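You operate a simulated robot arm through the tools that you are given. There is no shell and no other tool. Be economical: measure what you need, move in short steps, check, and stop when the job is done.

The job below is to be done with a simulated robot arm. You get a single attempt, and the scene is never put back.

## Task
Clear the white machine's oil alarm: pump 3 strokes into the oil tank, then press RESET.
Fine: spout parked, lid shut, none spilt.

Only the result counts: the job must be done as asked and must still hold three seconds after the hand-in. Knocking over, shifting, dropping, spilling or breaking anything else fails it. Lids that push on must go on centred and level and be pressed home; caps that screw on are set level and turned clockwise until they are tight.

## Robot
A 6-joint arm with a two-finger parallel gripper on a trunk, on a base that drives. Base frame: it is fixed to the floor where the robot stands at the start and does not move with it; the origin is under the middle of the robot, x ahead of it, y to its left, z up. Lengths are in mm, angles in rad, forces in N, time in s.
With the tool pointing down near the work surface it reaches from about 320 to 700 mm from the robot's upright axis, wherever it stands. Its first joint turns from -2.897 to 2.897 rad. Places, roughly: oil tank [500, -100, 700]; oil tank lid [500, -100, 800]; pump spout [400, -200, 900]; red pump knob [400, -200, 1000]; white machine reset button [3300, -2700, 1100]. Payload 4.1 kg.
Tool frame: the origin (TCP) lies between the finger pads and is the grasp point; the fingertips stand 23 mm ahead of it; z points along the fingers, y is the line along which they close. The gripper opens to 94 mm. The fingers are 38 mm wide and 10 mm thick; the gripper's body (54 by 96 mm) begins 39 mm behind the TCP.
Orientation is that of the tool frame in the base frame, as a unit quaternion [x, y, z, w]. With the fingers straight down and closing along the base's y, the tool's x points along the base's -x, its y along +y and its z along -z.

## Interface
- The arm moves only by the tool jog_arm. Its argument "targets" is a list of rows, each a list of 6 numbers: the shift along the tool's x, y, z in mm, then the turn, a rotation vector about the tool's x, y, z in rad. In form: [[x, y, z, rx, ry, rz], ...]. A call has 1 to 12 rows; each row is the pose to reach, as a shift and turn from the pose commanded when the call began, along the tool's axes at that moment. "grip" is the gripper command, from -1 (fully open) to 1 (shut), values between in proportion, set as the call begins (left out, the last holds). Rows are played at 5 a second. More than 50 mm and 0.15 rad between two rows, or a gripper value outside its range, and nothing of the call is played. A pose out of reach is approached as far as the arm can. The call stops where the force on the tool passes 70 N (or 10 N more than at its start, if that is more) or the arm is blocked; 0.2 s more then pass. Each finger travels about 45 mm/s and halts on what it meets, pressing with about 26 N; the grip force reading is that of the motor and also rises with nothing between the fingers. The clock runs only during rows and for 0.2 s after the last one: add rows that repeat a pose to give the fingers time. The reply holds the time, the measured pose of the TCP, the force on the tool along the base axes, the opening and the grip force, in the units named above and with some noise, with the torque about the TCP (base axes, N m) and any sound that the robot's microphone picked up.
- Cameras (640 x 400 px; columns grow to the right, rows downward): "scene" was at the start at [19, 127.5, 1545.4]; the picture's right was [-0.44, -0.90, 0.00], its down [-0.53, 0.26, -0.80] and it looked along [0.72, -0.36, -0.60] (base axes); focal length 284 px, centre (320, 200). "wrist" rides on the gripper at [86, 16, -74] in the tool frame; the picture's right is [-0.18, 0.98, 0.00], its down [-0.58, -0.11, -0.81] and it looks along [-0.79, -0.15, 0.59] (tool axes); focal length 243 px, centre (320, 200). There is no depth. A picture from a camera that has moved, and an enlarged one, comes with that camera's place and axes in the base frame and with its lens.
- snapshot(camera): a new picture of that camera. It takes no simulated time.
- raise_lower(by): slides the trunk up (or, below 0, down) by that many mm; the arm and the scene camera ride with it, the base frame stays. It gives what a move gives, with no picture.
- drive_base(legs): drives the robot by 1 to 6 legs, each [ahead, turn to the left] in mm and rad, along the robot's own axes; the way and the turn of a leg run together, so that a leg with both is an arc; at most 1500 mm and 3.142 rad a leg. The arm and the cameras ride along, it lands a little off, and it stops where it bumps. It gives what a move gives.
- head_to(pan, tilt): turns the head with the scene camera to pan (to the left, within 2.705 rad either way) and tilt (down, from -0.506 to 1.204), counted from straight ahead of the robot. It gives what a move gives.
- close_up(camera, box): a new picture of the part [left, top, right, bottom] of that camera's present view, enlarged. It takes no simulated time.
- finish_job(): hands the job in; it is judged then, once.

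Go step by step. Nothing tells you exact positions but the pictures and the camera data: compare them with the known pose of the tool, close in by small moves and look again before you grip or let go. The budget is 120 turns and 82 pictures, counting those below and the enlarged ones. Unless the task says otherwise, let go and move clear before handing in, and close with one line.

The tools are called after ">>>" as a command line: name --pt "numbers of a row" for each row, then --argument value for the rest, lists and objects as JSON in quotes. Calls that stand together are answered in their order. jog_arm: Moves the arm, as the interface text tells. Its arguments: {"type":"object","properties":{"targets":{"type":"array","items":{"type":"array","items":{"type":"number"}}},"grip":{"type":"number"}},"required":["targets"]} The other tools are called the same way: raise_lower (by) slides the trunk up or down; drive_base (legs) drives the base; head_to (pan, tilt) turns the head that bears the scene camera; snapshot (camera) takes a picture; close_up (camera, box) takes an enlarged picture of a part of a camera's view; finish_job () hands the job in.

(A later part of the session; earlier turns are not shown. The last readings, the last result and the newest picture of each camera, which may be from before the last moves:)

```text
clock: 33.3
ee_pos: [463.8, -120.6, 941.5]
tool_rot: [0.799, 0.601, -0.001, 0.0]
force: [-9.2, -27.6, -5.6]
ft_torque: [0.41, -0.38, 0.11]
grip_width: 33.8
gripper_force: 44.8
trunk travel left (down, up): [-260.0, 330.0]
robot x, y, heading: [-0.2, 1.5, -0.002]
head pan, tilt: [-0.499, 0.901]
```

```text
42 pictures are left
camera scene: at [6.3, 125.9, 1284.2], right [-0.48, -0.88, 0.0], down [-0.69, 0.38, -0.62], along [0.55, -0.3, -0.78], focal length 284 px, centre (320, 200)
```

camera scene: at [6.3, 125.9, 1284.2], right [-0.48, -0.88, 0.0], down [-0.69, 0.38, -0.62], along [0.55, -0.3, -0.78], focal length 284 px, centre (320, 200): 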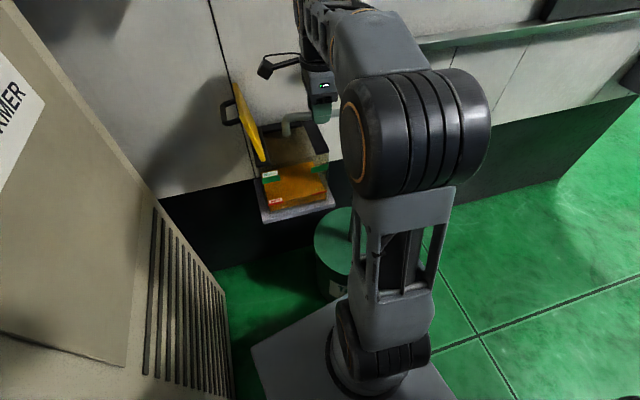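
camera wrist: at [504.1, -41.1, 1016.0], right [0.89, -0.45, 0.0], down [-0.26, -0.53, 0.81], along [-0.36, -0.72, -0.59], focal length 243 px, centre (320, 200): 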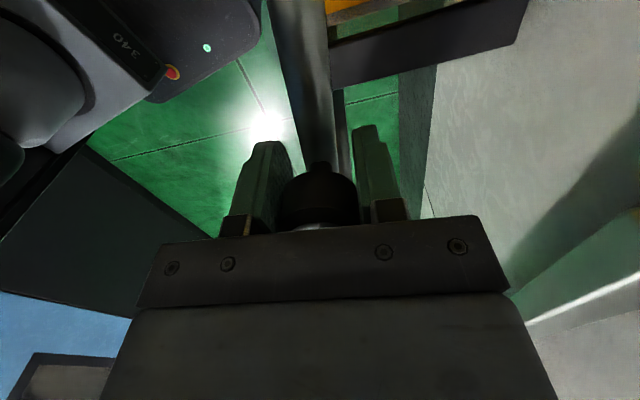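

Spout is nearly over the tank, with some outward load. I'll ease inward and turn the last ~0.22 rad.

>>> jog_arm --pt "-3 9 0 0 0 0.07" --pt "-5 18 0 0 0 0.14" --pt "-7.5 27.5 0 0 0 0.22" --pt "-7.5 27.5 0 0 0 0.22"

>>> close_up --camera "scene" --box '[210, 60, 370, 220]'

```text
clock: 34.3
ee_pos: [486.5, -130.7, 941.6]
tool_rot: [0.859, 0.511, 0.0, -0.003]
force: [-16.6, 2.5, -9.3]
ft_torque: [0.26, -0.49, 0.31]
grip_width: 34.0
gripper_force: 44.9
trunk travel left (down, up): [-260.0, 330.0]
robot x, y, heading: [2.2, -1.5, -0.001]
head pan, tilt: [-0.499, 0.901]
```

```text
2.50 times, centred on (290, 140) of scene
camera zoom: at [5.2, 129.1, 1283.7], right [-0.48, -0.88, 0.0], down [-0.69, 0.37, -0.62], along [0.55, -0.3, -0.78], focal length 710 px, centre (395, 350)
```

zoom: 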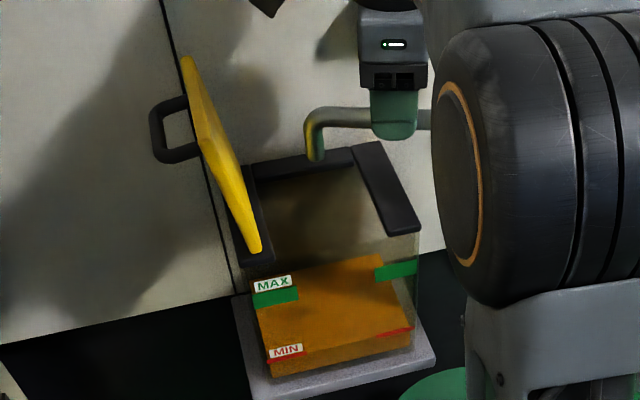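

The nozzle now hangs well inside the tank opening. I'll release the black knob and rise.

>>> jog_arm --pt "0 0 0 0 0 0" --pt "0 0 0 0 0 0" --pt "0 0 0 0 0 0" --pt "0 0 -25 0 0 0" --pt "0 0 -60 0 0 0" --pt "0 0 -100 0 0 0" --pt "0 0 -140 0 0 0" --grip -0.4

>>> snapshot --camera "wrist"

>>> snapshot --camera "scene"

```text
clock: 35.9
ee_pos: [488.2, -133.5, 1082.5]
tool_rot: [0.86, 0.51, 0.0, 0.0]
force: [0.1, 0.1, 0.4]
ft_torque: [0.01, 0.0, -0.04]
grip_width: 65.5
gripper_force: 0.0
trunk travel left (down, up): [-260.0, 330.0]
robot x, y, heading: [-1.5, -1.5, -0.004]
head pan, tilt: [-0.499, 0.901]
```

```text
40 pictures are left
camera wrist: at [545.7, -64.0, 1156.1], right [0.77, -0.63, 0.0], down [-0.37, -0.46, 0.81], along [-0.51, -0.62, -0.59], focal length 243 px, centre (320, 200)
```

wrist: 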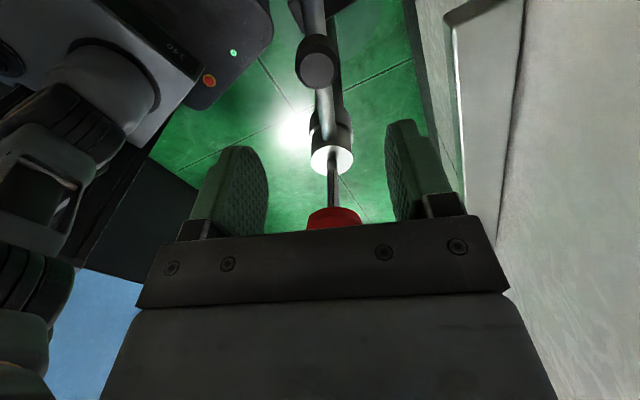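

```text
39 pictures are left
camera scene: at [7.0, 129.0, 1283.8], right [-0.48, -0.88, 0.0], down [-0.69, 0.38, -0.62], along [0.55, -0.3, -0.78], focal length 284 px, centre (320, 200)
```

scene: 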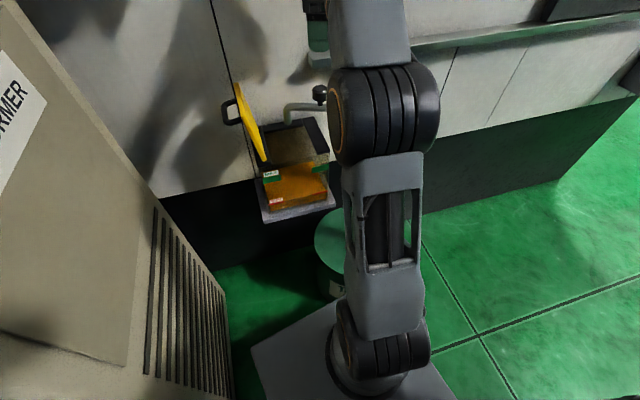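

I'll move the closed fingers over the red knob at about (423,-240), above its top.

>>> jog_arm --pt "-20 0 -20 0 0 0" --pt "-55 -2 -25 0 0 0" --pt "-90 -4 -25 0 0 0" --pt "-125 -6 -25 0 0 0" --pt "-125 -6 -25 0 0 0" --grip 1

>>> snapshot --camera "wrist"

>>> snapshot --camera "scene"

```text
clock: 37.1
ee_pos: [423.8, -241.7, 1105.8]
tool_rot: [0.86, 0.511, 0.0, -0.001]
force: [0.4, 0.8, -0.2]
ft_torque: [0.03, -0.01, 0.0]
grip_width: 0.0
gripper_force: 26.4
trunk travel left (down, up): [-260.0, 330.0]
robot x, y, heading: [3.4, -3.2, 0.0]
head pan, tilt: [-0.499, 0.901]
```

```text
38 pictures are left
camera wrist: at [479.7, -171.9, 1180.9], right [0.78, -0.63, 0.0], down [-0.37, -0.46, 0.81], along [-0.51, -0.62, -0.59], focal length 243 px, centre (320, 200)
```

wrist: 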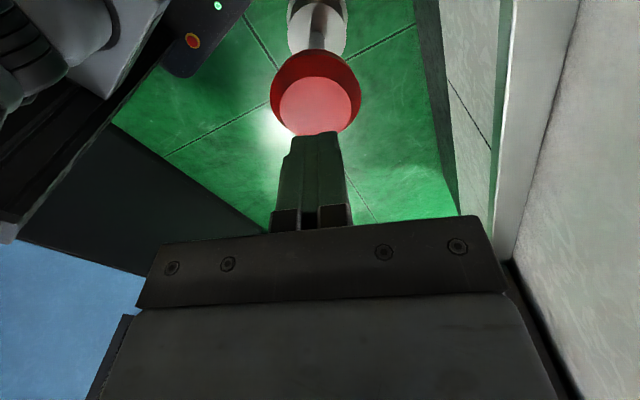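

```text
37 pictures are left
camera scene: at [6.9, 128.8, 1283.9], right [-0.48, -0.88, 0.0], down [-0.69, 0.38, -0.62], along [0.55, -0.3, -0.78], focal length 284 px, centre (320, 200)
```

scene: 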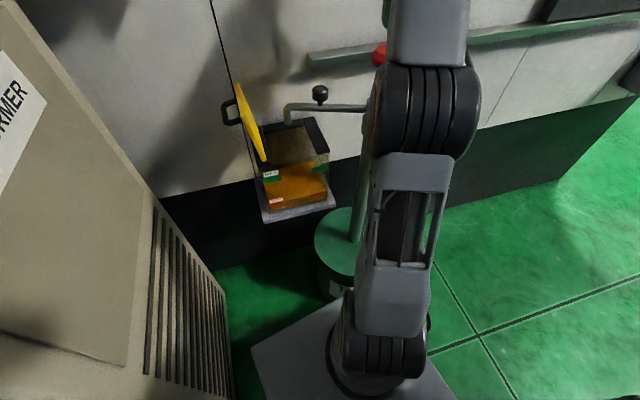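

The knob's top is centred under the fingers. I'll go down to contact.

>>> jog_arm --pt "0 0 20 0 0 0" --pt "0 0 35 0 0 0" --pt "0 0 45 0 0 0" --pt "0 0 55 0 0 0"

```text
clock: 38.1
ee_pos: [422.6, -240.7, 1051.5]
tool_rot: [0.86, 0.511, 0.0, 0.0]
force: [1.7, -3.9, 7.7]
ft_torque: [0.04, -0.05, -0.02]
grip_width: 0.2
gripper_force: 26.0
trunk travel left (down, up): [-260.0, 330.0]
robot x, y, heading: [1.6, -0.4, 0.0]
head pan, tilt: [-0.499, 0.901]
```

In contact (7.7 N). First downstroke.

>>> jog_arm --pt "0 0 10 0 0 0" --pt "0 0 20 0 0 0" --pt "0 0 30 0 0 0" --pt "0 0 40 0 0 0"

```text
clock: 39.1
ee_pos: [422.8, -239.5, 1027.5]
tool_rot: [0.859, 0.511, 0.008, 0.017]
force: [-3.0, 0.1, 24.9]
ft_torque: [0.2, 0.04, -0.09]
grip_width: 0.0
gripper_force: 25.9
trunk travel left (down, up): [-260.0, 330.0]
robot x, y, heading: [-1.7, -3.9, 0.002]
head pan, tilt: [-0.499, 0.901]
stopped in row 4: the force on the tool passed its limit (the readings are from after the stop); the commanded pose is now the measured one
```

It stopped after ~25 mm with a force spike—maybe the bottom of the stroke. Let me look.

>>> snapshot --camera "wrist"

>>> close_up --camera "scene" --box '[230, 10, 430, 210]'

```text
36 pictures are left
camera wrist: at [476.4, -168.8, 1101.3], right [0.77, -0.63, 0.04], down [-0.4, -0.44, 0.8], along [-0.49, -0.64, -0.59], focal length 243 px, centre (320, 200)
```

wrist: 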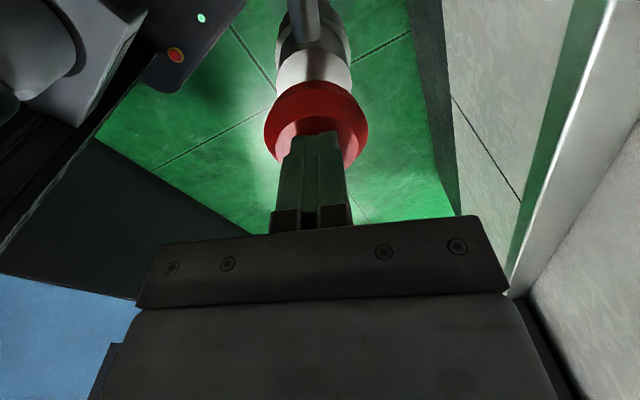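

```text
2.00 times, centred on (330, 110) of scene
camera zoom: at [5.4, 129.9, 1283.5], right [-0.48, -0.88, 0.0], down [-0.69, 0.38, -0.62], along [0.55, -0.3, -0.78], focal length 568 px, centre (300, 380)
```

zoom: 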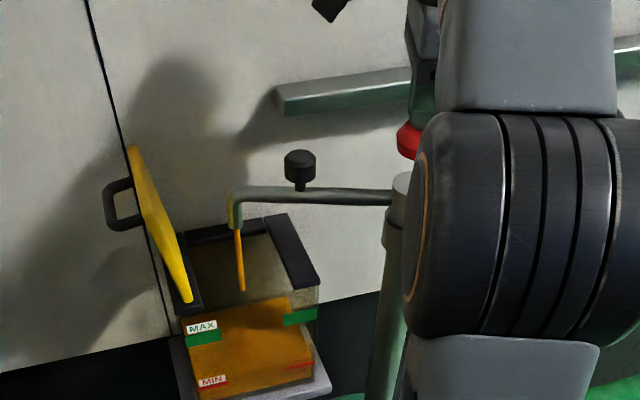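

Oil is flowing into the tank and there's still rod showing, so it's just viscous resistance. I'll continue downward slower.

>>> jog_arm --pt "0 0 3 0 0 0" --pt "0 0 6 0 0 0" --pt "0 0 9 0 0 0" --pt "0 0 12 0 0 0"

```text
clock: 39.8
ee_pos: [422.0, -239.1, 1026.5]
tool_rot: [0.859, 0.511, 0.013, 0.026]
force: [-8.9, 4.0, 27.0]
ft_torque: [0.42, 0.22, 0.08]
grip_width: 0.2
gripper_force: 26.2
trunk travel left (down, up): [-260.0, 330.0]
robot x, y, heading: [-2.1, -3.6, 0.001]
head pan, tilt: [-0.499, 0.901]
stopped in row 3: the force on the tool passed its limit (the readings are from after the stop); the commanded pose is now the measured one
```

It won't go further, so this is the stroke's end. I'll lift off and see whether the knob springs back.

>>> jog_arm --pt "0 0 -8 0 0 0" --pt "0 0 -16 0 0 0" --pt "0 0 -24 0 0 0" --pt "0 0 -32 0 0 0" --pt "0 0 -40 0 0 0"

>>> snapshot --camera "wrist"

>>> close_up --camera "scene" --box '[230, 10, 430, 210]'

```text
clock: 41.0
ee_pos: [422.7, -240.2, 1063.1]
tool_rot: [0.86, 0.51, 0.013, 0.023]
force: [-1.3, -1.6, 5.2]
ft_torque: [0.0, 0.06, 0.05]
grip_width: 0.0
gripper_force: 25.6
trunk travel left (down, up): [-260.0, 330.0]
robot x, y, heading: [-1.3, -1.3, 0.001]
head pan, tilt: [-0.499, 0.901]
```

```text
34 pictures are left
camera wrist: at [476.4, -168.5, 1137.9], right [0.77, -0.63, 0.05], down [-0.41, -0.44, 0.8], along [-0.49, -0.64, -0.6], focal length 243 px, centre (320, 200)
```

wrist: 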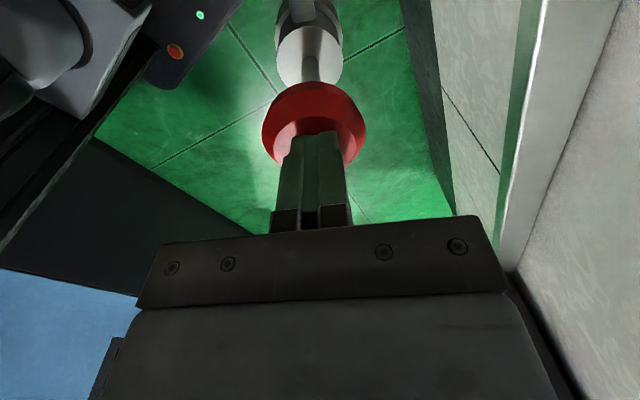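

```text
2.00 times, centred on (330, 110) of scene
camera zoom: at [6.9, 128.8, 1283.8], right [-0.48, -0.88, 0.0], down [-0.69, 0.38, -0.62], along [0.55, -0.3, -0.78], focal length 568 px, centre (300, 380)
```

zoom: 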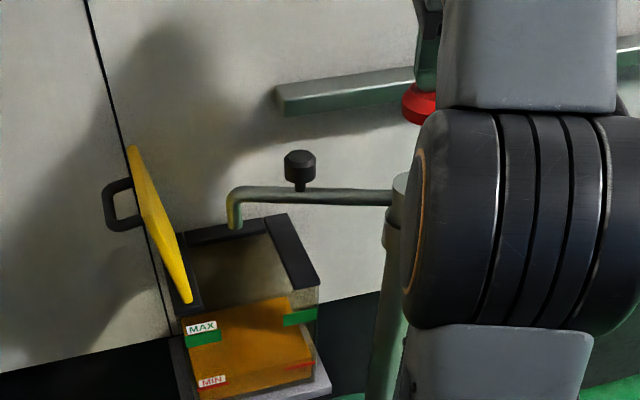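

The knob springs back and the oil went in the tank. I'll rise fully off, straighten the tool, then make stroke 2.

>>> jog_arm --pt "0 0 -8 0.025 0 0" --pt "0 0 -16 0.05 0 0" --pt "0 0 -20 0.05 0 0"

>>> close_up --camera "scene" --box '[330, 10, 430, 90]'

```text
clock: 41.8
ee_pos: [422.8, -240.4, 1084.1]
tool_rot: [0.86, 0.51, -0.002, 0.0]
force: [-0.2, 0.0, 0.7]
ft_torque: [0.0, -0.04, 0.0]
grip_width: 0.3
gripper_force: 25.9
trunk travel left (down, up): [-260.0, 330.0]
robot x, y, heading: [-0.2, -2.3, -0.005]
head pan, tilt: [-0.499, 0.901]
```

```text
5.00 times, centred on (380, 50) of scene
camera zoom: at [7.2, 128.9, 1283.8], right [-0.48, -0.88, 0.0], down [-0.69, 0.38, -0.62], along [0.55, -0.3, -0.78], focal length 1420 px, centre (20, 950)
```

zoom: 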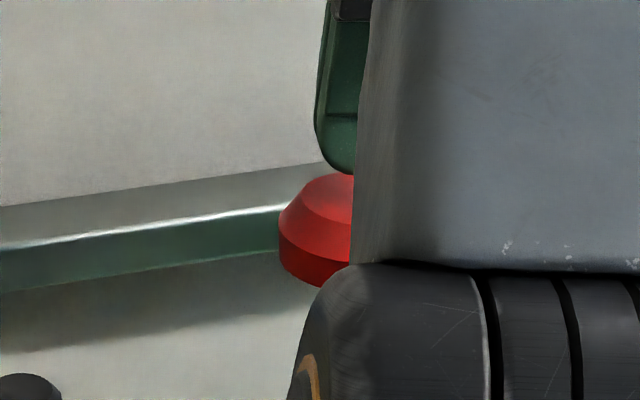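

Free now; stroke 2.

>>> jog_arm --pt "0 0 12 0 0 0" --pt "0 0 21 0 0 0" --pt "0 0 28 0 0 0" --pt "0 0 34 0 0 0" --pt "0 0 40 0 0 0" --pt "0 0 46 0 0 0" --pt "0 0 51 0 0 0" --pt "0 0 55 0 0 0" --pt "0 0 58 0 0 0" --pt "0 0 61 0 0 0" --pt "0 0 64 0 0 0"

>>> close_up --camera "scene" --box '[230, 10, 430, 210]'

```text
clock: 44.2
ee_pos: [421.7, -238.2, 1025.6]
tool_rot: [0.86, 0.51, 0.003, 0.009]
force: [16.1, -8.7, 63.0]
ft_torque: [0.43, -0.58, -0.19]
grip_width: 0.0
gripper_force: 25.7
trunk travel left (down, up): [-260.0, 330.0]
robot x, y, heading: [-1.1, -2.6, 0.006]
head pan, tilt: [-0.499, 0.901]
```

```text
2.00 times, centred on (330, 110) of scene
camera zoom: at [5.6, 129.8, 1284.6], right [-0.48, -0.88, 0.0], down [-0.69, 0.38, -0.62], along [0.55, -0.3, -0.78], focal length 568 px, centre (300, 380)
```

zoom: 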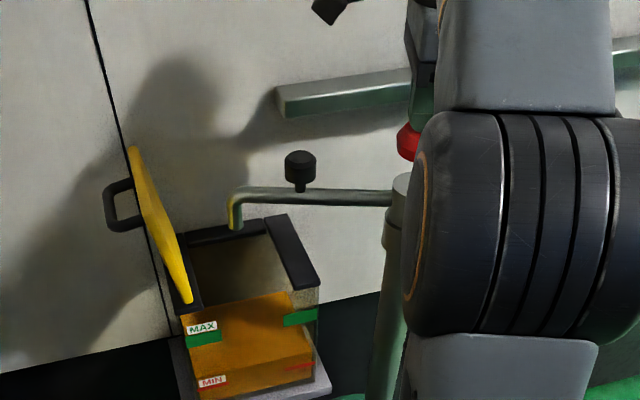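

Bottomed again at the same height (63 N). Lifting fully off, then stroke 3.

>>> jog_arm --pt "0 0 -8 0 0 0" --pt "0 0 -18 0 0 0" --pt "0 0 -28 0 0 0" --pt "0 0 -38 0 0 0" --pt "0 0 -50 0 0 0" --pt "0 0 -64 0 0 0" --pt "0 0 -64 0 0 0"

>>> close_up --camera "scene" --box '[230, 10, 430, 210]'

```text
clock: 45.8
ee_pos: [422.7, -238.1, 1082.4]
tool_rot: [0.86, 0.511, -0.002, 0.0]
force: [0.1, -0.7, 0.1]
ft_torque: [0.0, 0.0, 0.01]
grip_width: 0.1
gripper_force: 25.7
trunk travel left (down, up): [-260.0, 330.0]
robot x, y, heading: [1.7, -1.8, -0.002]
head pan, tilt: [-0.499, 0.901]
```

```text
2.00 times, centred on (330, 110) of scene
camera zoom: at [7.2, 128.9, 1283.8], right [-0.48, -0.88, 0.0], down [-0.69, 0.38, -0.62], along [0.55, -0.3, -0.78], focal length 568 px, centre (300, 380)
```

zoom: 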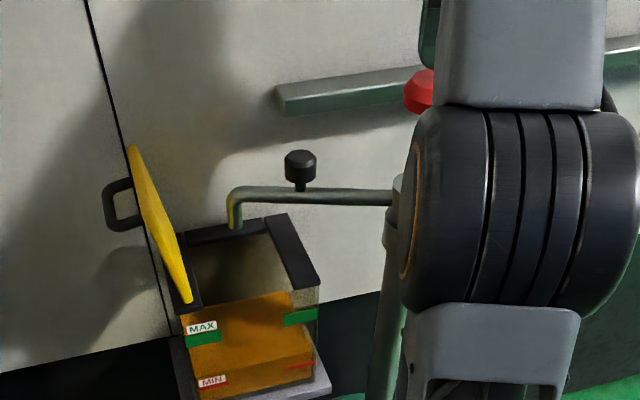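

>>> jog_arm --pt "0 0 12 0 0 0" --pt "0 0 21 0 0 0" --pt "0 0 28 0 0 0" --pt "0 0 34 0 0 0" --pt "0 0 40 0 0 0" --pt "0 0 46 0 0 0" --pt "0 0 51 0 0 0" --pt "0 0 55 0 0 0" --pt "0 0 58 0 0 0" --pt "0 0 61 0 0 0" --pt "0 0 64 0 0 0"

>>> jog_arm --pt "0 0 -8 0 0 0" --pt "0 0 -18 0 0 0" --pt "0 0 -28 0 0 0" --pt "0 0 -38 0 0 0" --pt "0 0 -50 0 0 0" --pt "0 0 -64 0 0 0" --pt "0 0 -84 0 0 0"

>>> close_up --camera "scene" --box '[230, 10, 430, 210]'

```text
clock: 48.2
ee_pos: [421.6, -238.5, 1026.7]
tool_rot: [0.86, 0.511, 0.003, 0.009]
force: [16.1, -7.7, 61.2]
ft_torque: [0.43, -0.59, -0.11]
grip_width: 0.0
gripper_force: 26.0
trunk travel left (down, up): [-260.0, 330.0]
robot x, y, heading: [1.3, 0.7, 0.002]
head pan, tilt: [-0.499, 0.901]
```

```text
clock: 49.8
ee_pos: [421.0, -238.4, 1101.9]
tool_rot: [0.86, 0.51, -0.001, 0.0]
force: [0.4, -0.3, -0.6]
ft_torque: [0.0, -0.01, -0.06]
grip_width: 0.2
gripper_force: 26.2
trunk travel left (down, up): [-260.0, 330.0]
robot x, y, heading: [1.8, -3.8, 0.001]
head pan, tilt: [-0.499, 0.901]
```

```text
2.00 times, centred on (330, 110) of scene
camera zoom: at [7.2, 128.9, 1283.8], right [-0.48, -0.88, 0.0], down [-0.69, 0.38, -0.62], along [0.55, -0.3, -0.78], focal length 568 px, centre (300, 380)
```

zoom: 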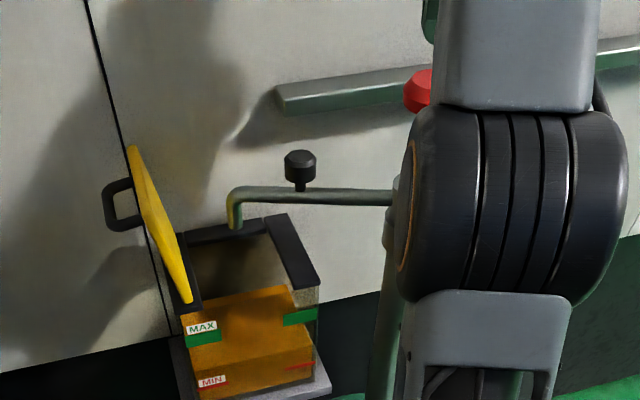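

Three full strokes are in and the knob is up again. Now I'll return above the black knob to park the spout.

>>> jog_arm --pt "35 2 0 0 0 0" --pt "70 4 0 0 0 0" --pt "105 6 0 0 0 0" --pt "125 6.5 20 0 0 0" --pt "125 6.5 40 0 0 0" --pt "125 6.5 40 0 0 0" --grip -0.6

>>> snapshot --camera "wrist"

```text
clock: 51.2
ee_pos: [486.8, -131.6, 1062.8]
tool_rot: [0.859, 0.511, -0.001, 0.001]
force: [-0.6, 0.4, 0.8]
ft_torque: [-0.01, -0.03, -0.02]
grip_width: 75.2
gripper_force: 0.0
trunk travel left (down, up): [-260.0, 330.0]
robot x, y, heading: [-0.5, -2.7, 0.003]
head pan, tilt: [-0.499, 0.901]
```

```text
28 pictures are left
camera wrist: at [544.1, -63.0, 1136.5], right [0.77, -0.63, 0.0], down [-0.37, -0.46, 0.81], along [-0.51, -0.63, -0.59], focal length 243 px, centre (320, 200)
```

wrist: 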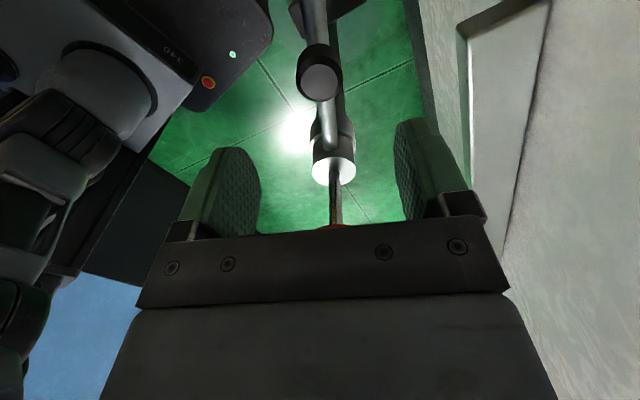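

>>> jog_arm --pt "-4 0 40 0 0 0" --pt "-4 0 80 0 0 0" --pt "-4 0 121 0 0 0"

>>> jog_arm --pt "0 0 0 0 0 0" --pt "0 0 0 0 0 0" --pt "0 0 0 0 0 0" --pt "0 0 0 0 0 0" --grip 1

```text
clock: 52.0
ee_pos: [485.2, -134.6, 940.3]
tool_rot: [0.86, 0.511, -0.001, 0.0]
force: [1.1, 0.4, 0.3]
ft_torque: [0.01, -0.03, -0.04]
grip_width: 75.1
gripper_force: 0.1
trunk travel left (down, up): [-260.0, 330.0]
robot x, y, heading: [-1.0, 0.1, 0.003]
head pan, tilt: [-0.499, 0.901]
```

```text
clock: 53.0
ee_pos: [485.0, -134.8, 941.8]
tool_rot: [0.86, 0.51, -0.002, 0.001]
force: [-7.2, 3.2, -3.5]
ft_torque: [-0.12, -0.22, 0.0]
grip_width: 33.7
gripper_force: 45.4
trunk travel left (down, up): [-260.0, 330.0]
robot x, y, heading: [-0.2, -4.8, -0.003]
head pan, tilt: [-0.499, 0.901]
```

Gripped. Swinging the spout back along the arc.

>>> jog_arm --pt "-0.2 -12.4 0 0 0 -0.1" --pt "-1.7 -24.7 0 0 0 -0.2" --pt "-4.4 -36.8 0 0 0 -0.3" --pt "-8.3 -48.6 0 0 0 -0.4" --pt "-13.3 -59.9 0 0 0 -0.5" --pt "-19.5 -70.7 0 0 0 -0.6" --pt "-26.7 -80.8 0 0 0 -0.7" --pt "-34.8 -90.2 0 0 0 -0.8" --pt "-43.8 -98.6 0 0 0 -0.9" --pt "-53.7 -106.1 0 0 0 -1.0" --pt "-64.3 -112.6 0 0 0 -1.1" --pt "-75.5 -118.1 0 0 0 -1.2"

```text
clock: 55.6
ee_pos: [344.5, -144.4, 941.8]
tool_rot: [0.422, 0.907, -0.002, -0.001]
force: [-11.0, 15.5, -16.6]
ft_torque: [0.44, -0.16, 0.0]
grip_width: 34.0
gripper_force: 44.7
trunk travel left (down, up): [-260.0, 330.0]
robot x, y, heading: [0.8, -2.1, -0.009]
head pan, tilt: [-0.499, 0.901]
```

>>> jog_arm --pt "-0.9 -16 0 0 0 -0.13" --pt "-3.5 -31.8 0 0 0 -0.26" --pt "-7.5 -47.3 0 0 0 -0.39" --pt "-12.9 -62.2 0 0 0 -0.52" --pt "-12.9 -62.2 0 0 0 -0.52"

```text
clock: 56.8
ee_pos: [306.9, -195.5, 941.8]
tool_rot: [0.173, 0.985, -0.002, 0.001]
force: [6.0, 6.4, -12.3]
ft_torque: [0.08, -0.79, -0.25]
grip_width: 33.9
gripper_force: 44.9
trunk travel left (down, up): [-260.0, 330.0]
robot x, y, heading: [-0.2, -3.8, -0.002]
head pan, tilt: [-0.499, 0.901]
```

Back at the parked pose within 2 mm. Releasing and rising.

>>> jog_arm --pt "0 0 0 0 0 0" --pt "0 0 0 0 0 0" --pt "0 0 0 0 0 0" --pt "0 0 -30 0 0 0" --pt "0 0 -60 0 0 0" --pt "0 0 -88 0 0 0" --grip -0.7

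>>> snapshot --camera "wrist"

```text
clock: 58.2
ee_pos: [305.8, -194.9, 1032.2]
tool_rot: [0.174, 0.985, -0.001, -0.001]
force: [1.0, 0.4, -0.4]
ft_torque: [-0.01, -0.01, -0.04]
grip_width: 79.6
gripper_force: 0.1
trunk travel left (down, up): [-260.0, 330.0]
robot x, y, heading: [-0.1, -0.8, -0.002]
head pan, tilt: [-0.499, 0.901]
```

```text
27 pictures are left
camera wrist: at [232.3, -149.9, 1105.4], right [0.51, 0.86, 0.0], down [0.51, -0.3, 0.81], along [0.69, -0.41, -0.59], focal length 243 px, centre (320, 200)
```

wrist: 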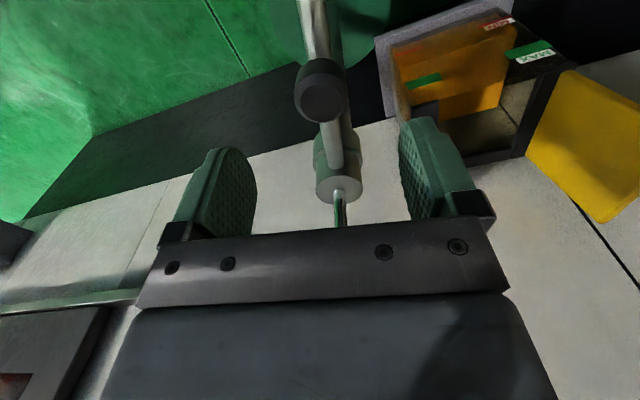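

The spout is parked as before and the oil level has risen. Next is shutting the lid; I'll stage in front of it first, staying low and away from the shelf.

>>> jog_arm --pt "-4 40 6 0 0 -0.02" --pt "-8 80 12 0 0 -0.04" --pt "-12 120 18 0 0 -0.06" --pt "-16 160 24 0 0 -0.08" --pt "-20 200 30 0 0 -0.1" --pt "-24 240 36 0 0 -0.12" --pt "-28 282 42 0 0 -0.15" --pt "-28 282 42 0 0 -0.15" --grip 0.2

>>> jog_arm --pt "0 0 0 0 -0.1 0" --pt "0 0 0 0 -0.2 0" --pt "0 0 0 0 -0.3 0" --pt "0 0 0 0 -0.3 0"

>>> snapshot --camera "wrist"

>>> snapshot --camera "scene"

```text
clock: 60.0
ee_pos: [429.6, 60.7, 987.4]
tool_rot: [0.1, 0.995, -0.001, -0.001]
force: [0.4, -0.9, -0.2]
ft_torque: [-0.01, 0.05, -0.03]
grip_width: 37.4
gripper_force: 0.0
trunk travel left (down, up): [-260.0, 330.0]
robot x, y, heading: [-1.4, -3.3, -0.001]
head pan, tilt: [-0.499, 0.901]
```

```text
clock: 61.0
ee_pos: [429.5, 60.0, 988.8]
tool_rot: [0.1, 0.984, -0.017, 0.148]
force: [0.4, -0.4, 0.4]
ft_torque: [-0.03, 0.02, 0.01]
grip_width: 37.6
gripper_force: 0.1
trunk travel left (down, up): [-260.0, 330.0]
robot x, y, heading: [-0.3, 3.4, -0.002]
head pan, tilt: [-0.499, 0.901]
```

```text
26 pictures are left
camera wrist: at [331.3, 97.2, 1033.2], right [0.37, 0.93, 0.05], down [0.29, -0.17, 0.94], along [0.88, -0.33, -0.33], focal length 243 px, centre (320, 200)
```

wrist: 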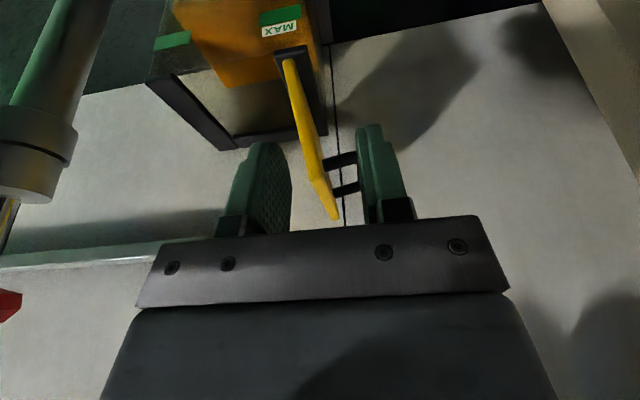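

```text
25 pictures are left
camera scene: at [7.1, 129.2, 1283.8], right [-0.48, -0.88, 0.0], down [-0.69, 0.38, -0.62], along [0.55, -0.3, -0.78], focal length 284 px, centre (320, 200)
```

scene: 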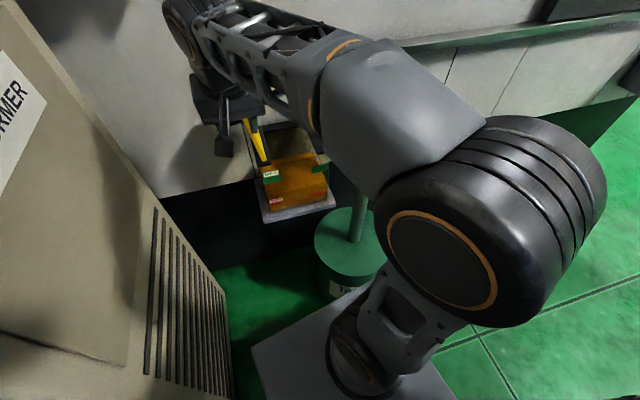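

I'll advance over the bar at this height, leaning back from the shelf.

>>> jog_arm --pt "-37 8 13 0 0 0" --pt "-74 16 26 0 0 0" --pt "-111 24 38.6 0 0 0" --pt "-111 24 38.6 0 0 0"

>>> snapshot --camera "wrist"

>>> snapshot --camera "scene"

```text
clock: 62.0
ee_pos: [550.9, 59.9, 982.1]
tool_rot: [0.1, 0.984, -0.016, 0.148]
force: [-0.5, -0.1, 0.3]
ft_torque: [0.01, 0.02, -0.02]
grip_width: 37.6
gripper_force: 0.0
trunk travel left (down, up): [-260.0, 330.0]
robot x, y, heading: [-3.2, 0.2, 0.002]
head pan, tilt: [-0.499, 0.901]
```

```text
24 pictures are left
camera wrist: at [452.7, 97.8, 1028.5], right [0.37, 0.93, 0.05], down [0.29, -0.17, 0.94], along [0.88, -0.33, -0.33], focal length 243 px, centre (320, 200)
```

wrist: 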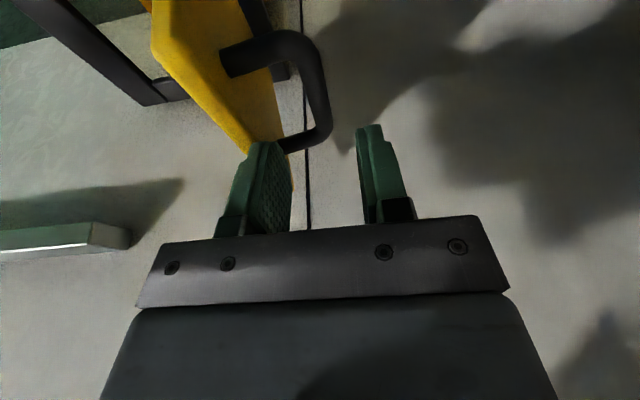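

```text
23 pictures are left
camera scene: at [7.7, 129.2, 1283.8], right [-0.48, -0.88, 0.0], down [-0.69, 0.38, -0.62], along [0.54, -0.3, -0.78], focal length 284 px, centre (320, 200)
```

scene: 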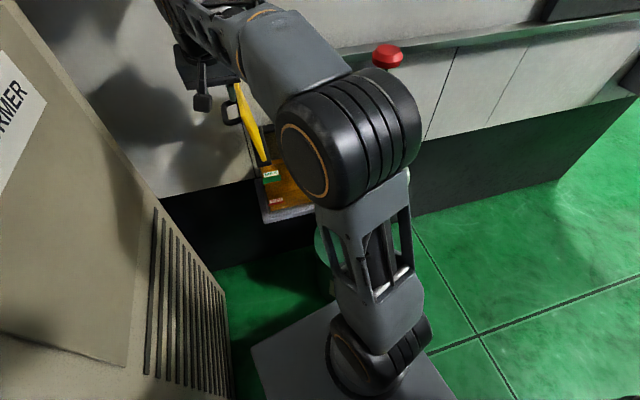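

Aligned with the bar and the robot stands straight. Descending and gripping.

>>> jog_arm --pt "6 0 20 0 0 0" --pt "12 0 40 0 0 0" --pt "18 0 59 0 0 0"

>>> jog_arm --pt "0 0 0 0 0 0" --pt "0 0 0 0 0 0" --pt "0 0 0 0 0 0" --grip 1

>>> snapshot --camera "wrist"

```text
clock: 62.6
ee_pos: [552.5, 60.0, 966.3]
tool_rot: [0.097, 0.98, -0.014, 0.171]
force: [-4.9, 1.7, 22.7]
ft_torque: [-0.6, 0.6, -0.15]
grip_width: 37.5
gripper_force: 0.1
trunk travel left (down, up): [-260.0, 330.0]
robot x, y, heading: [-1.0, -0.8, 0.002]
head pan, tilt: [-0.499, 0.901]
stopped in row 2: the force on the tool passed its limit (the readings are from after the stop); the commanded pose is now the measured one
```

```text
clock: 63.4
ee_pos: [552.4, 60.5, 960.6]
tool_rot: [0.096, 0.981, -0.014, 0.165]
force: [-0.1, 0.0, 0.9]
ft_torque: [0.01, 0.0, -0.01]
grip_width: 0.1
gripper_force: 25.6
trunk travel left (down, up): [-260.0, 330.0]
robot x, y, heading: [1.3, -1.2, -0.002]
head pan, tilt: [-0.499, 0.901]
```

```text
22 pictures are left
camera wrist: at [452.7, 97.4, 1002.7], right [0.36, 0.93, 0.07], down [0.26, -0.17, 0.95], along [0.9, -0.33, -0.3], focal length 243 px, centre (320, 200)
```

wrist: 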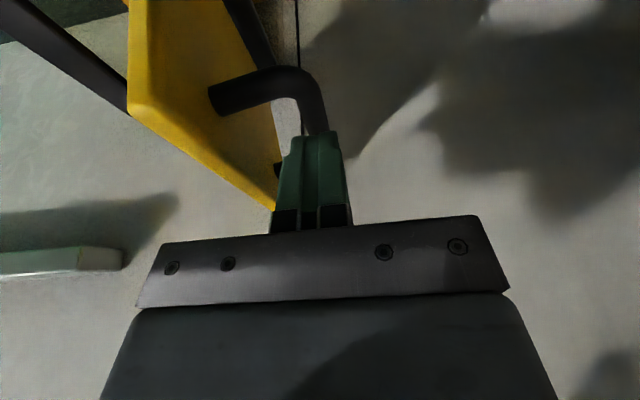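

The rear finger touched the lid's top edge, so I'll use a narrower opening (26 mm), shift slightly left, and descend gently.

>>> jog_arm --pt "0 2 0 0 0 0" --pt "0 2 0 0 0 0" --pt "4 2 9 0 0 0" --grip 0.44

>>> close_up --camera "wrist" --box '[180, 40, 436, 240]'

```text
clock: 64.2
ee_pos: [552.0, 63.1, 952.0]
tool_rot: [0.097, 0.981, -0.014, 0.166]
force: [-0.3, 0.3, -0.9]
ft_torque: [0.0, -0.03, -0.01]
grip_width: 26.1
gripper_force: 0.0
trunk travel left (down, up): [-260.0, 330.0]
robot x, y, heading: [3.2, 2.6, -0.0]
head pan, tilt: [-0.499, 0.901]
```

```text
2.00 times, centred on (308, 140) of wrist
camera zoom: at [452.2, 99.4, 993.9], right [0.36, 0.93, 0.07], down [0.25, -0.17, 0.95], along [0.9, -0.33, -0.3], focal length 485 px, centre (344, 320)
```

zoom: 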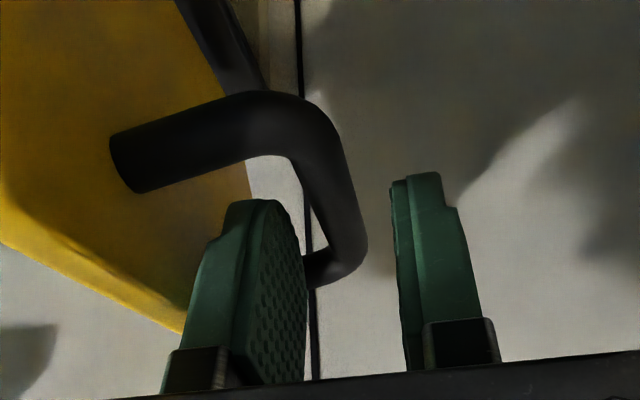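

>>> jog_arm --pt "3 -2 9 0 0 0" --pt "6 -2 18 0 0 0" --pt "9 -2 27 0 0 0"

```text
clock: 65.0
ee_pos: [553.3, 60.2, 932.1]
tool_rot: [0.095, 0.98, -0.013, 0.176]
force: [12.5, 1.5, 52.9]
ft_torque: [-1.82, 2.81, 0.33]
grip_width: 26.4
gripper_force: 0.1
trunk travel left (down, up): [-260.0, 330.0]
robot x, y, heading: [-3.2, -1.4, -0.005]
head pan, tilt: [-0.499, 0.901]
```

The body just meets the lid's top edge, but the bar is already between the pads. I'll back off 3 mm and grip here.

>>> jog_arm --pt "-1.5 0 -6 0 0 0" --pt "-1.5 0 -6 0 0 0"

>>> jog_arm --pt "0 0 0 0 0 0" --pt "0 0 0 0 0 0" --pt "0 0 0 0 0 0" --grip 1

```text
clock: 65.6
ee_pos: [551.6, 60.6, 932.3]
tool_rot: [0.097, 0.981, -0.013, 0.17]
force: [9.7, 0.7, 34.3]
ft_torque: [-1.18, 1.83, 0.25]
grip_width: 26.5
gripper_force: 0.0
trunk travel left (down, up): [-260.0, 330.0]
robot x, y, heading: [-0.6, -2.2, 0.001]
head pan, tilt: [-0.499, 0.901]
```

```text
clock: 66.4
ee_pos: [551.6, 58.3, 931.7]
tool_rot: [0.098, 0.981, -0.014, 0.169]
force: [8.1, -1.3, 32.9]
ft_torque: [-1.26, 1.39, -1.8]
grip_width: 12.0
gripper_force: 45.6
trunk travel left (down, up): [-260.0, 330.0]
robot x, y, heading: [1.3, 1.1, -0.005]
head pan, tilt: [-0.499, 0.901]
```

Gripped. Following the hinge arc back, first half.

>>> jog_arm --pt "-1.6 -7.8 -4.5 0 0 0" --pt "-3.3 -18 -9.4 0 0 0" --pt "-4.7 -28.7 -13.2 0 0 0" --pt "-5.7 -39.7 -16 0 0 0" --pt "-6.3 -51.1 -17.7 0 0 0" --pt "-6.5 -62.4 -18.5 0 0 0" --pt "-6.4 -73.9 -18.1 0 0 0" --pt "-5.9 -85.2 -16.6 0 0 0"

```text
clock: 68.2
ee_pos: [535.0, -23.6, 944.8]
tool_rot: [0.097, 0.982, -0.015, 0.164]
force: [-6.5, 4.0, -10.0]
ft_torque: [0.2, 0.98, -1.61]
grip_width: 12.1
gripper_force: 44.9
trunk travel left (down, up): [-260.0, 330.0]
robot x, y, heading: [-4.1, 0.4, -0.003]
head pan, tilt: [-0.499, 0.901]
```

>>> jog_arm --pt "0.9 -11.1 2.5 0 0 0" --pt "2.1 -22 6 0 0 0" --pt "3.7 -32.3 10.6 0 0 0" --pt "5.7 -42.1 16.1 0 0 0" --pt "8 -51.3 22.5 0 0 0" --pt "10.5 -59.8 29.7 0 0 0" --pt "13.3 -67.5 37.7 0 0 0" --pt "16.4 -74.3 46.4 0 0 0"

```text
clock: 70.0
ee_pos: [520.2, -96.2, 898.4]
tool_rot: [0.097, 0.981, -0.014, 0.168]
force: [-6.8, 0.9, 1.5]
ft_torque: [0.22, 0.2, -0.8]
grip_width: 11.7
gripper_force: 44.8
trunk travel left (down, up): [-260.0, 330.0]
robot x, y, heading: [-1.1, -0.4, -0.001]
head pan, tilt: [-0.499, 0.901]
```

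>>> jog_arm --pt "2 -3.5 5.5 0 0 0" --pt "3.6 -6.5 10.4 0 0 0" --pt "5.3 -9 15 0 0 0" --pt "6.9 -10.8 19.5 0 0 0" --pt "7.6 -11 21.5 0 0 0"

>>> close_up --camera "scene" --box '[230, 60, 358, 220]'

```text
clock: 71.2
ee_pos: [518.7, -106.3, 876.9]
tool_rot: [0.096, 0.981, -0.014, 0.17]
force: [1.7, -1.4, 15.6]
ft_torque: [0.26, 1.13, -0.39]
grip_width: 11.6
gripper_force: 45.2
trunk travel left (down, up): [-260.0, 330.0]
robot x, y, heading: [-1.0, 2.3, 0.0]
head pan, tilt: [-0.499, 0.901]
```

```text
2.50 times, centred on (294, 140) of scene
camera zoom: at [6.5, 129.3, 1284.2], right [-0.48, -0.88, 0.0], down [-0.69, 0.38, -0.62], along [0.55, -0.3, -0.78], focal length 710 px, centre (385, 350)
```

zoom: 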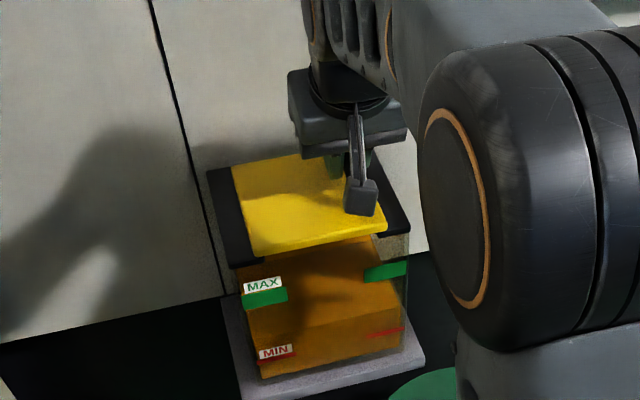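

The lid is down with 15 N on it. Releasing, rising, and straightening the tool.

>>> jog_arm --pt "0 0 0 0 0 0" --pt "0 0 0 0 0 0" --pt "0 0 0 0 0 0" --pt "0 0 0 0 0 0" --pt "-8 0 -23 0 0 0" --pt "-20 0 -57 0 0 0" --pt "-37 0 -104 0 0.1 0" --pt "-50 0 -142 0 0.24 0" --pt "-60 0 -170 0 0.34 0" --grip -0.5

>>> snapshot --camera "wrist"

```text
clock: 73.2
ee_pos: [518.0, -108.2, 1053.0]
tool_rot: [0.098, 0.995, 0.002, -0.003]
force: [-0.3, -0.3, -0.5]
ft_torque: [0.02, -0.02, 0.0]
grip_width: 70.5
gripper_force: 0.1
trunk travel left (down, up): [-260.0, 330.0]
robot x, y, heading: [2.6, 0.9, -0.004]
head pan, tilt: [-0.499, 0.901]
```

```text
19 pictures are left
camera wrist: at [438.5, -74.4, 1128.4], right [0.37, 0.93, 0.0], down [0.55, -0.22, 0.8], along [0.75, -0.3, -0.6], focal length 243 px, centre (320, 200)
```

wrist: 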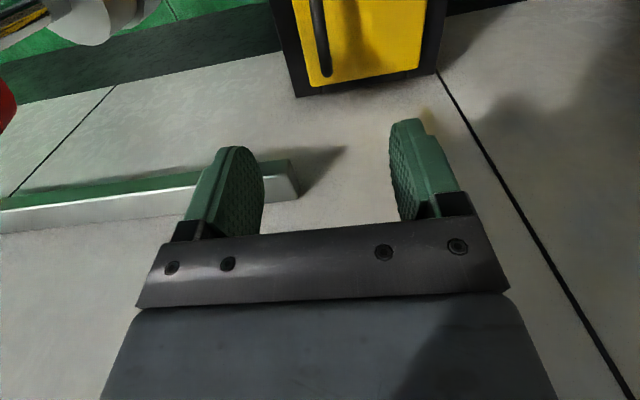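

The lid is shut. Now I'll tuck the arm in, raise the trunk and look toward the reset button's area.

>>> jog_arm --pt "30 20 0 0 0 0" --pt "60 40 0 0 0 0" --pt "90 65 0 0 0 0" --pt "120 86 0 0 0 0" --grip 1

>>> raise_lower --by 240

>>> head_to --pan -1.0 --tilt 0.35

>>> snapshot --camera "scene"

```text
clock: 74.2
ee_pos: [419.2, 1.0, 1056.1]
tool_rot: [0.098, 0.995, 0.003, -0.002]
force: [0.3, -0.6, 0.4]
ft_torque: [-0.01, 0.03, 0.01]
grip_width: 0.2
gripper_force: 18.9
trunk travel left (down, up): [-260.0, 330.0]
robot x, y, heading: [-0.1, -0.4, -0.0]
head pan, tilt: [-0.499, 0.901]
```

```text
clock: 76.7
ee_pos: [418.8, -0.6, 1295.6]
tool_rot: [0.097, 0.995, 0.003, -0.002]
force: [0.7, -0.2, 0.3]
ft_torque: [0.02, 0.02, 0.0]
grip_width: 0.1
gripper_force: 25.6
trunk travel left (down, up): [-500.0, 90.0]
robot x, y, heading: [-0.4, -0.5, 0.002]
head pan, tilt: [-0.499, 0.901]
```

```text
clock: 77.7
ee_pos: [419.4, 0.2, 1296.4]
tool_rot: [0.098, 0.995, 0.003, -0.001]
force: [-0.1, 0.2, -0.4]
ft_torque: [0.02, 0.01, -0.02]
grip_width: 0.0
gripper_force: 26.1
trunk travel left (down, up): [-500.0, 90.0]
robot x, y, heading: [2.1, -2.6, 0.002]
head pan, tilt: [-1.0, 0.351]
```

```text
18 pictures are left
camera scene: at [-8.6, 87.1, 1571.3], right [-0.84, -0.54, 0.0], down [-0.19, 0.29, -0.94], along [0.51, -0.79, -0.34], focal length 284 px, centre (320, 200)
```

scene: 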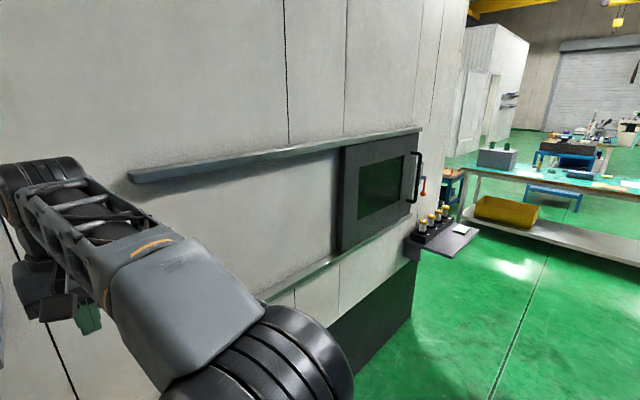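

The machine's long front wall ends near (330,-1715); the reset must be around that right end. I'll look behind before backing out.

>>> head_to --pan -2.5 --tilt 0.5

>>> snapshot --camera "scene"

>>> head_to --pan -1.6 --tilt 0.4

>>> snapshot --camera "scene"

```text
clock: 79.3
ee_pos: [417.8, 0.3, 1295.0]
tool_rot: [0.098, 0.995, 0.003, -0.001]
force: [-0.9, -0.2, -0.7]
ft_torque: [0.01, -0.01, 0.01]
grip_width: 0.0
gripper_force: 25.6
trunk travel left (down, up): [-500.0, 90.0]
robot x, y, heading: [1.2, 3.5, -0.0]
head pan, tilt: [-2.499, 0.499]
```

```text
17 pictures are left
camera scene: at [-131.8, 110.9, 1557.7], right [-0.6, 0.8, 0.0], down [0.38, 0.29, -0.88], along [-0.7, -0.53, -0.48], focal length 284 px, centre (320, 200)
```

scene: 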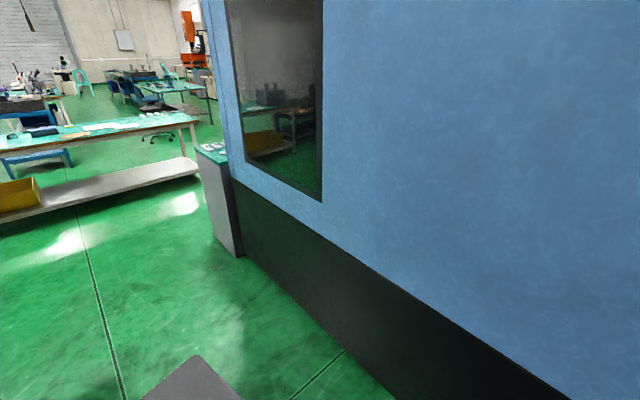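

```text
clock: 80.5
ee_pos: [418.3, -0.1, 1295.6]
tool_rot: [0.098, 0.995, 0.004, -0.002]
force: [-0.5, 0.1, 0.9]
ft_torque: [0.02, -0.03, -0.03]
grip_width: 0.1
gripper_force: 26.0
trunk travel left (down, up): [-500.0, 90.0]
robot x, y, heading: [0.6, -0.0, -0.001]
head pan, tilt: [-1.6, 0.4]
```

```text
16 pictures are left
camera scene: at [-61.8, 72.8, 1566.8], right [-1.0, 0.03, 0.0], down [0.01, 0.39, -0.92], along [-0.03, -0.92, -0.39], focal length 284 px, centre (320, 200)
```

scene: 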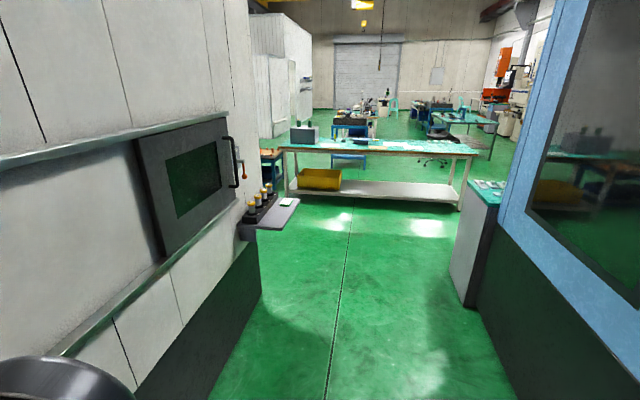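

A blue machine stands about 970 mm behind, leaving an aisle toward −y. I'll check the left side (transformer) before turning.

>>> head_to --pan 1.7 --tilt 0.9

>>> snapshot --camera "scene"

```text
clock: 83.3
ee_pos: [419.1, -1.5, 1296.0]
tool_rot: [0.098, 0.995, 0.003, -0.002]
force: [-0.3, -0.4, 0.3]
ft_torque: [0.02, 0.0, -0.03]
grip_width: 0.0
gripper_force: 25.5
trunk travel left (down, up): [-500.0, 90.0]
robot x, y, heading: [1.0, 3.5, -0.001]
head pan, tilt: [1.7, 0.901]
```

```text
15 pictures are left
camera scene: at [-68.6, 240.3, 1523.8], right [0.99, 0.13, 0.0], down [0.1, -0.78, -0.62], along [-0.08, 0.62, -0.78], focal length 284 px, centre (320, 200)
```

scene: 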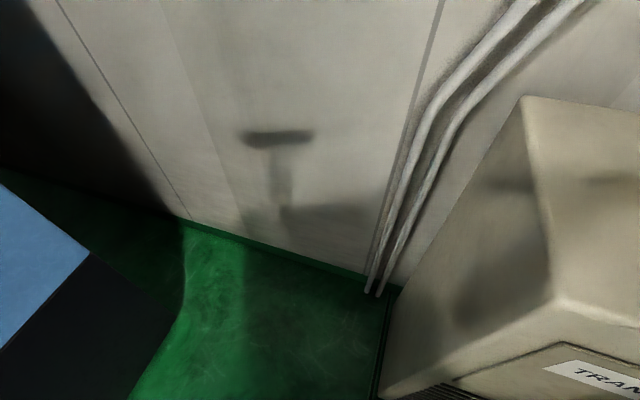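

The transformer ends at x≈170, so backing 480 mm frees the turn. I'll back out and turn to face along the aisle.

>>> drive_base --legs '[[-480, 0], [0, -1.66]]'

>>> head_to --pan 0.3 --tilt 0.45

>>> snapshot --camera "scene"

```text
clock: 90.2
ee_pos: [-522.9, -417.3, 1295.7]
tool_rot: [0.805, 0.593, 0.003, 0.001]
force: [0.3, -0.9, -0.4]
ft_torque: [0.01, -0.04, -0.05]
grip_width: 0.0
gripper_force: 26.2
trunk travel left (down, up): [-500.0, 90.0]
robot x, y, heading: [-480.7, -1.5, -1.678]
head pan, tilt: [1.7, 0.901]
```

```text
clock: 91.7
ee_pos: [-525.3, -416.7, 1295.6]
tool_rot: [0.805, 0.594, 0.003, 0.001]
force: [1.3, -0.4, 0.9]
ft_torque: [-0.01, 0.0, 0.01]
grip_width: 0.1
gripper_force: 26.1
trunk travel left (down, up): [-500.0, 90.0]
robot x, y, heading: [-478.8, -2.1, -1.674]
head pan, tilt: [0.3, 0.45]
```

```text
14 pictures are left
camera scene: at [-290.4, -48.7, 1562.1], right [-0.98, -0.2, 0.0], down [-0.09, 0.43, -0.9], along [0.18, -0.88, -0.44], focal length 284 px, centre (320, 200)
```

scene: 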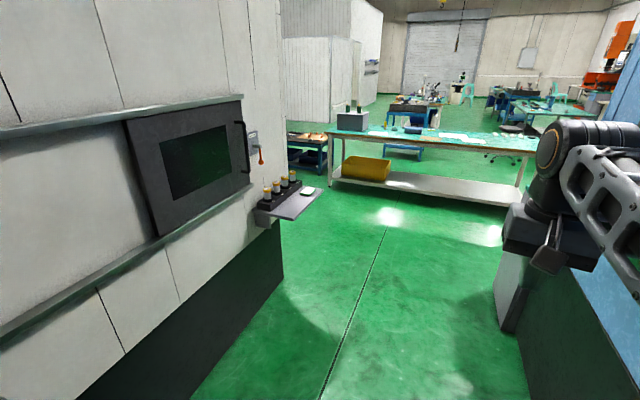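

The aisle is open. I'll drive 2 m along it past the tray, then look toward the reset.

>>> drive_base --legs '[[1500, 0], [700, 0], [0, 1.2]]'

>>> head_to --pan 0.35 --tilt 0.35

>>> snapshot --camera "scene"

```text
clock: 105.5
ee_pos: [-338.8, -2373.0, 1296.3]
tool_rot: [0.329, 0.944, 0.003, -0.001]
force: [0.2, 0.5, 0.0]
ft_torque: [-0.01, 0.01, -0.02]
grip_width: 0.0
gripper_force: 26.3
trunk travel left (down, up): [-500.0, 90.0]
robot x, y, heading: [-708.8, -2185.3, -0.475]
head pan, tilt: [0.3, 0.45]
```

```text
clock: 106.2
ee_pos: [-338.0, -2374.4, 1295.6]
tool_rot: [0.328, 0.945, 0.004, -0.001]
force: [0.3, 0.7, -0.3]
ft_torque: [-0.01, -0.02, 0.03]
grip_width: 0.0
gripper_force: 25.8
trunk travel left (down, up): [-500.0, 90.0]
robot x, y, heading: [-712.5, -2185.1, -0.473]
head pan, tilt: [0.351, 0.351]
```

```text
13 pictures are left
camera scene: at [-595.5, -2019.9, 1571.3], right [-0.12, -0.99, 0.0], down [-0.34, 0.04, -0.94], along [0.93, -0.12, -0.34], focal length 284 px, centre (320, 200)
```

scene: 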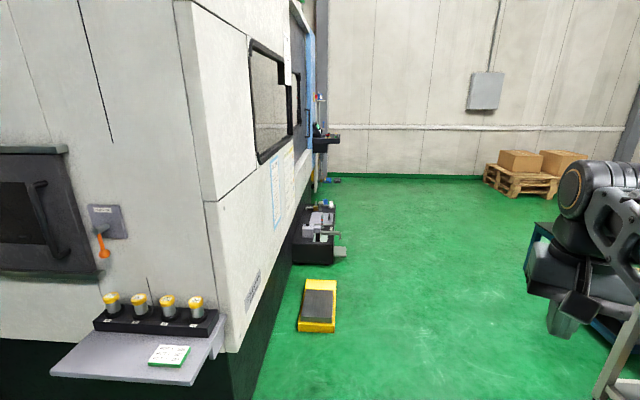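

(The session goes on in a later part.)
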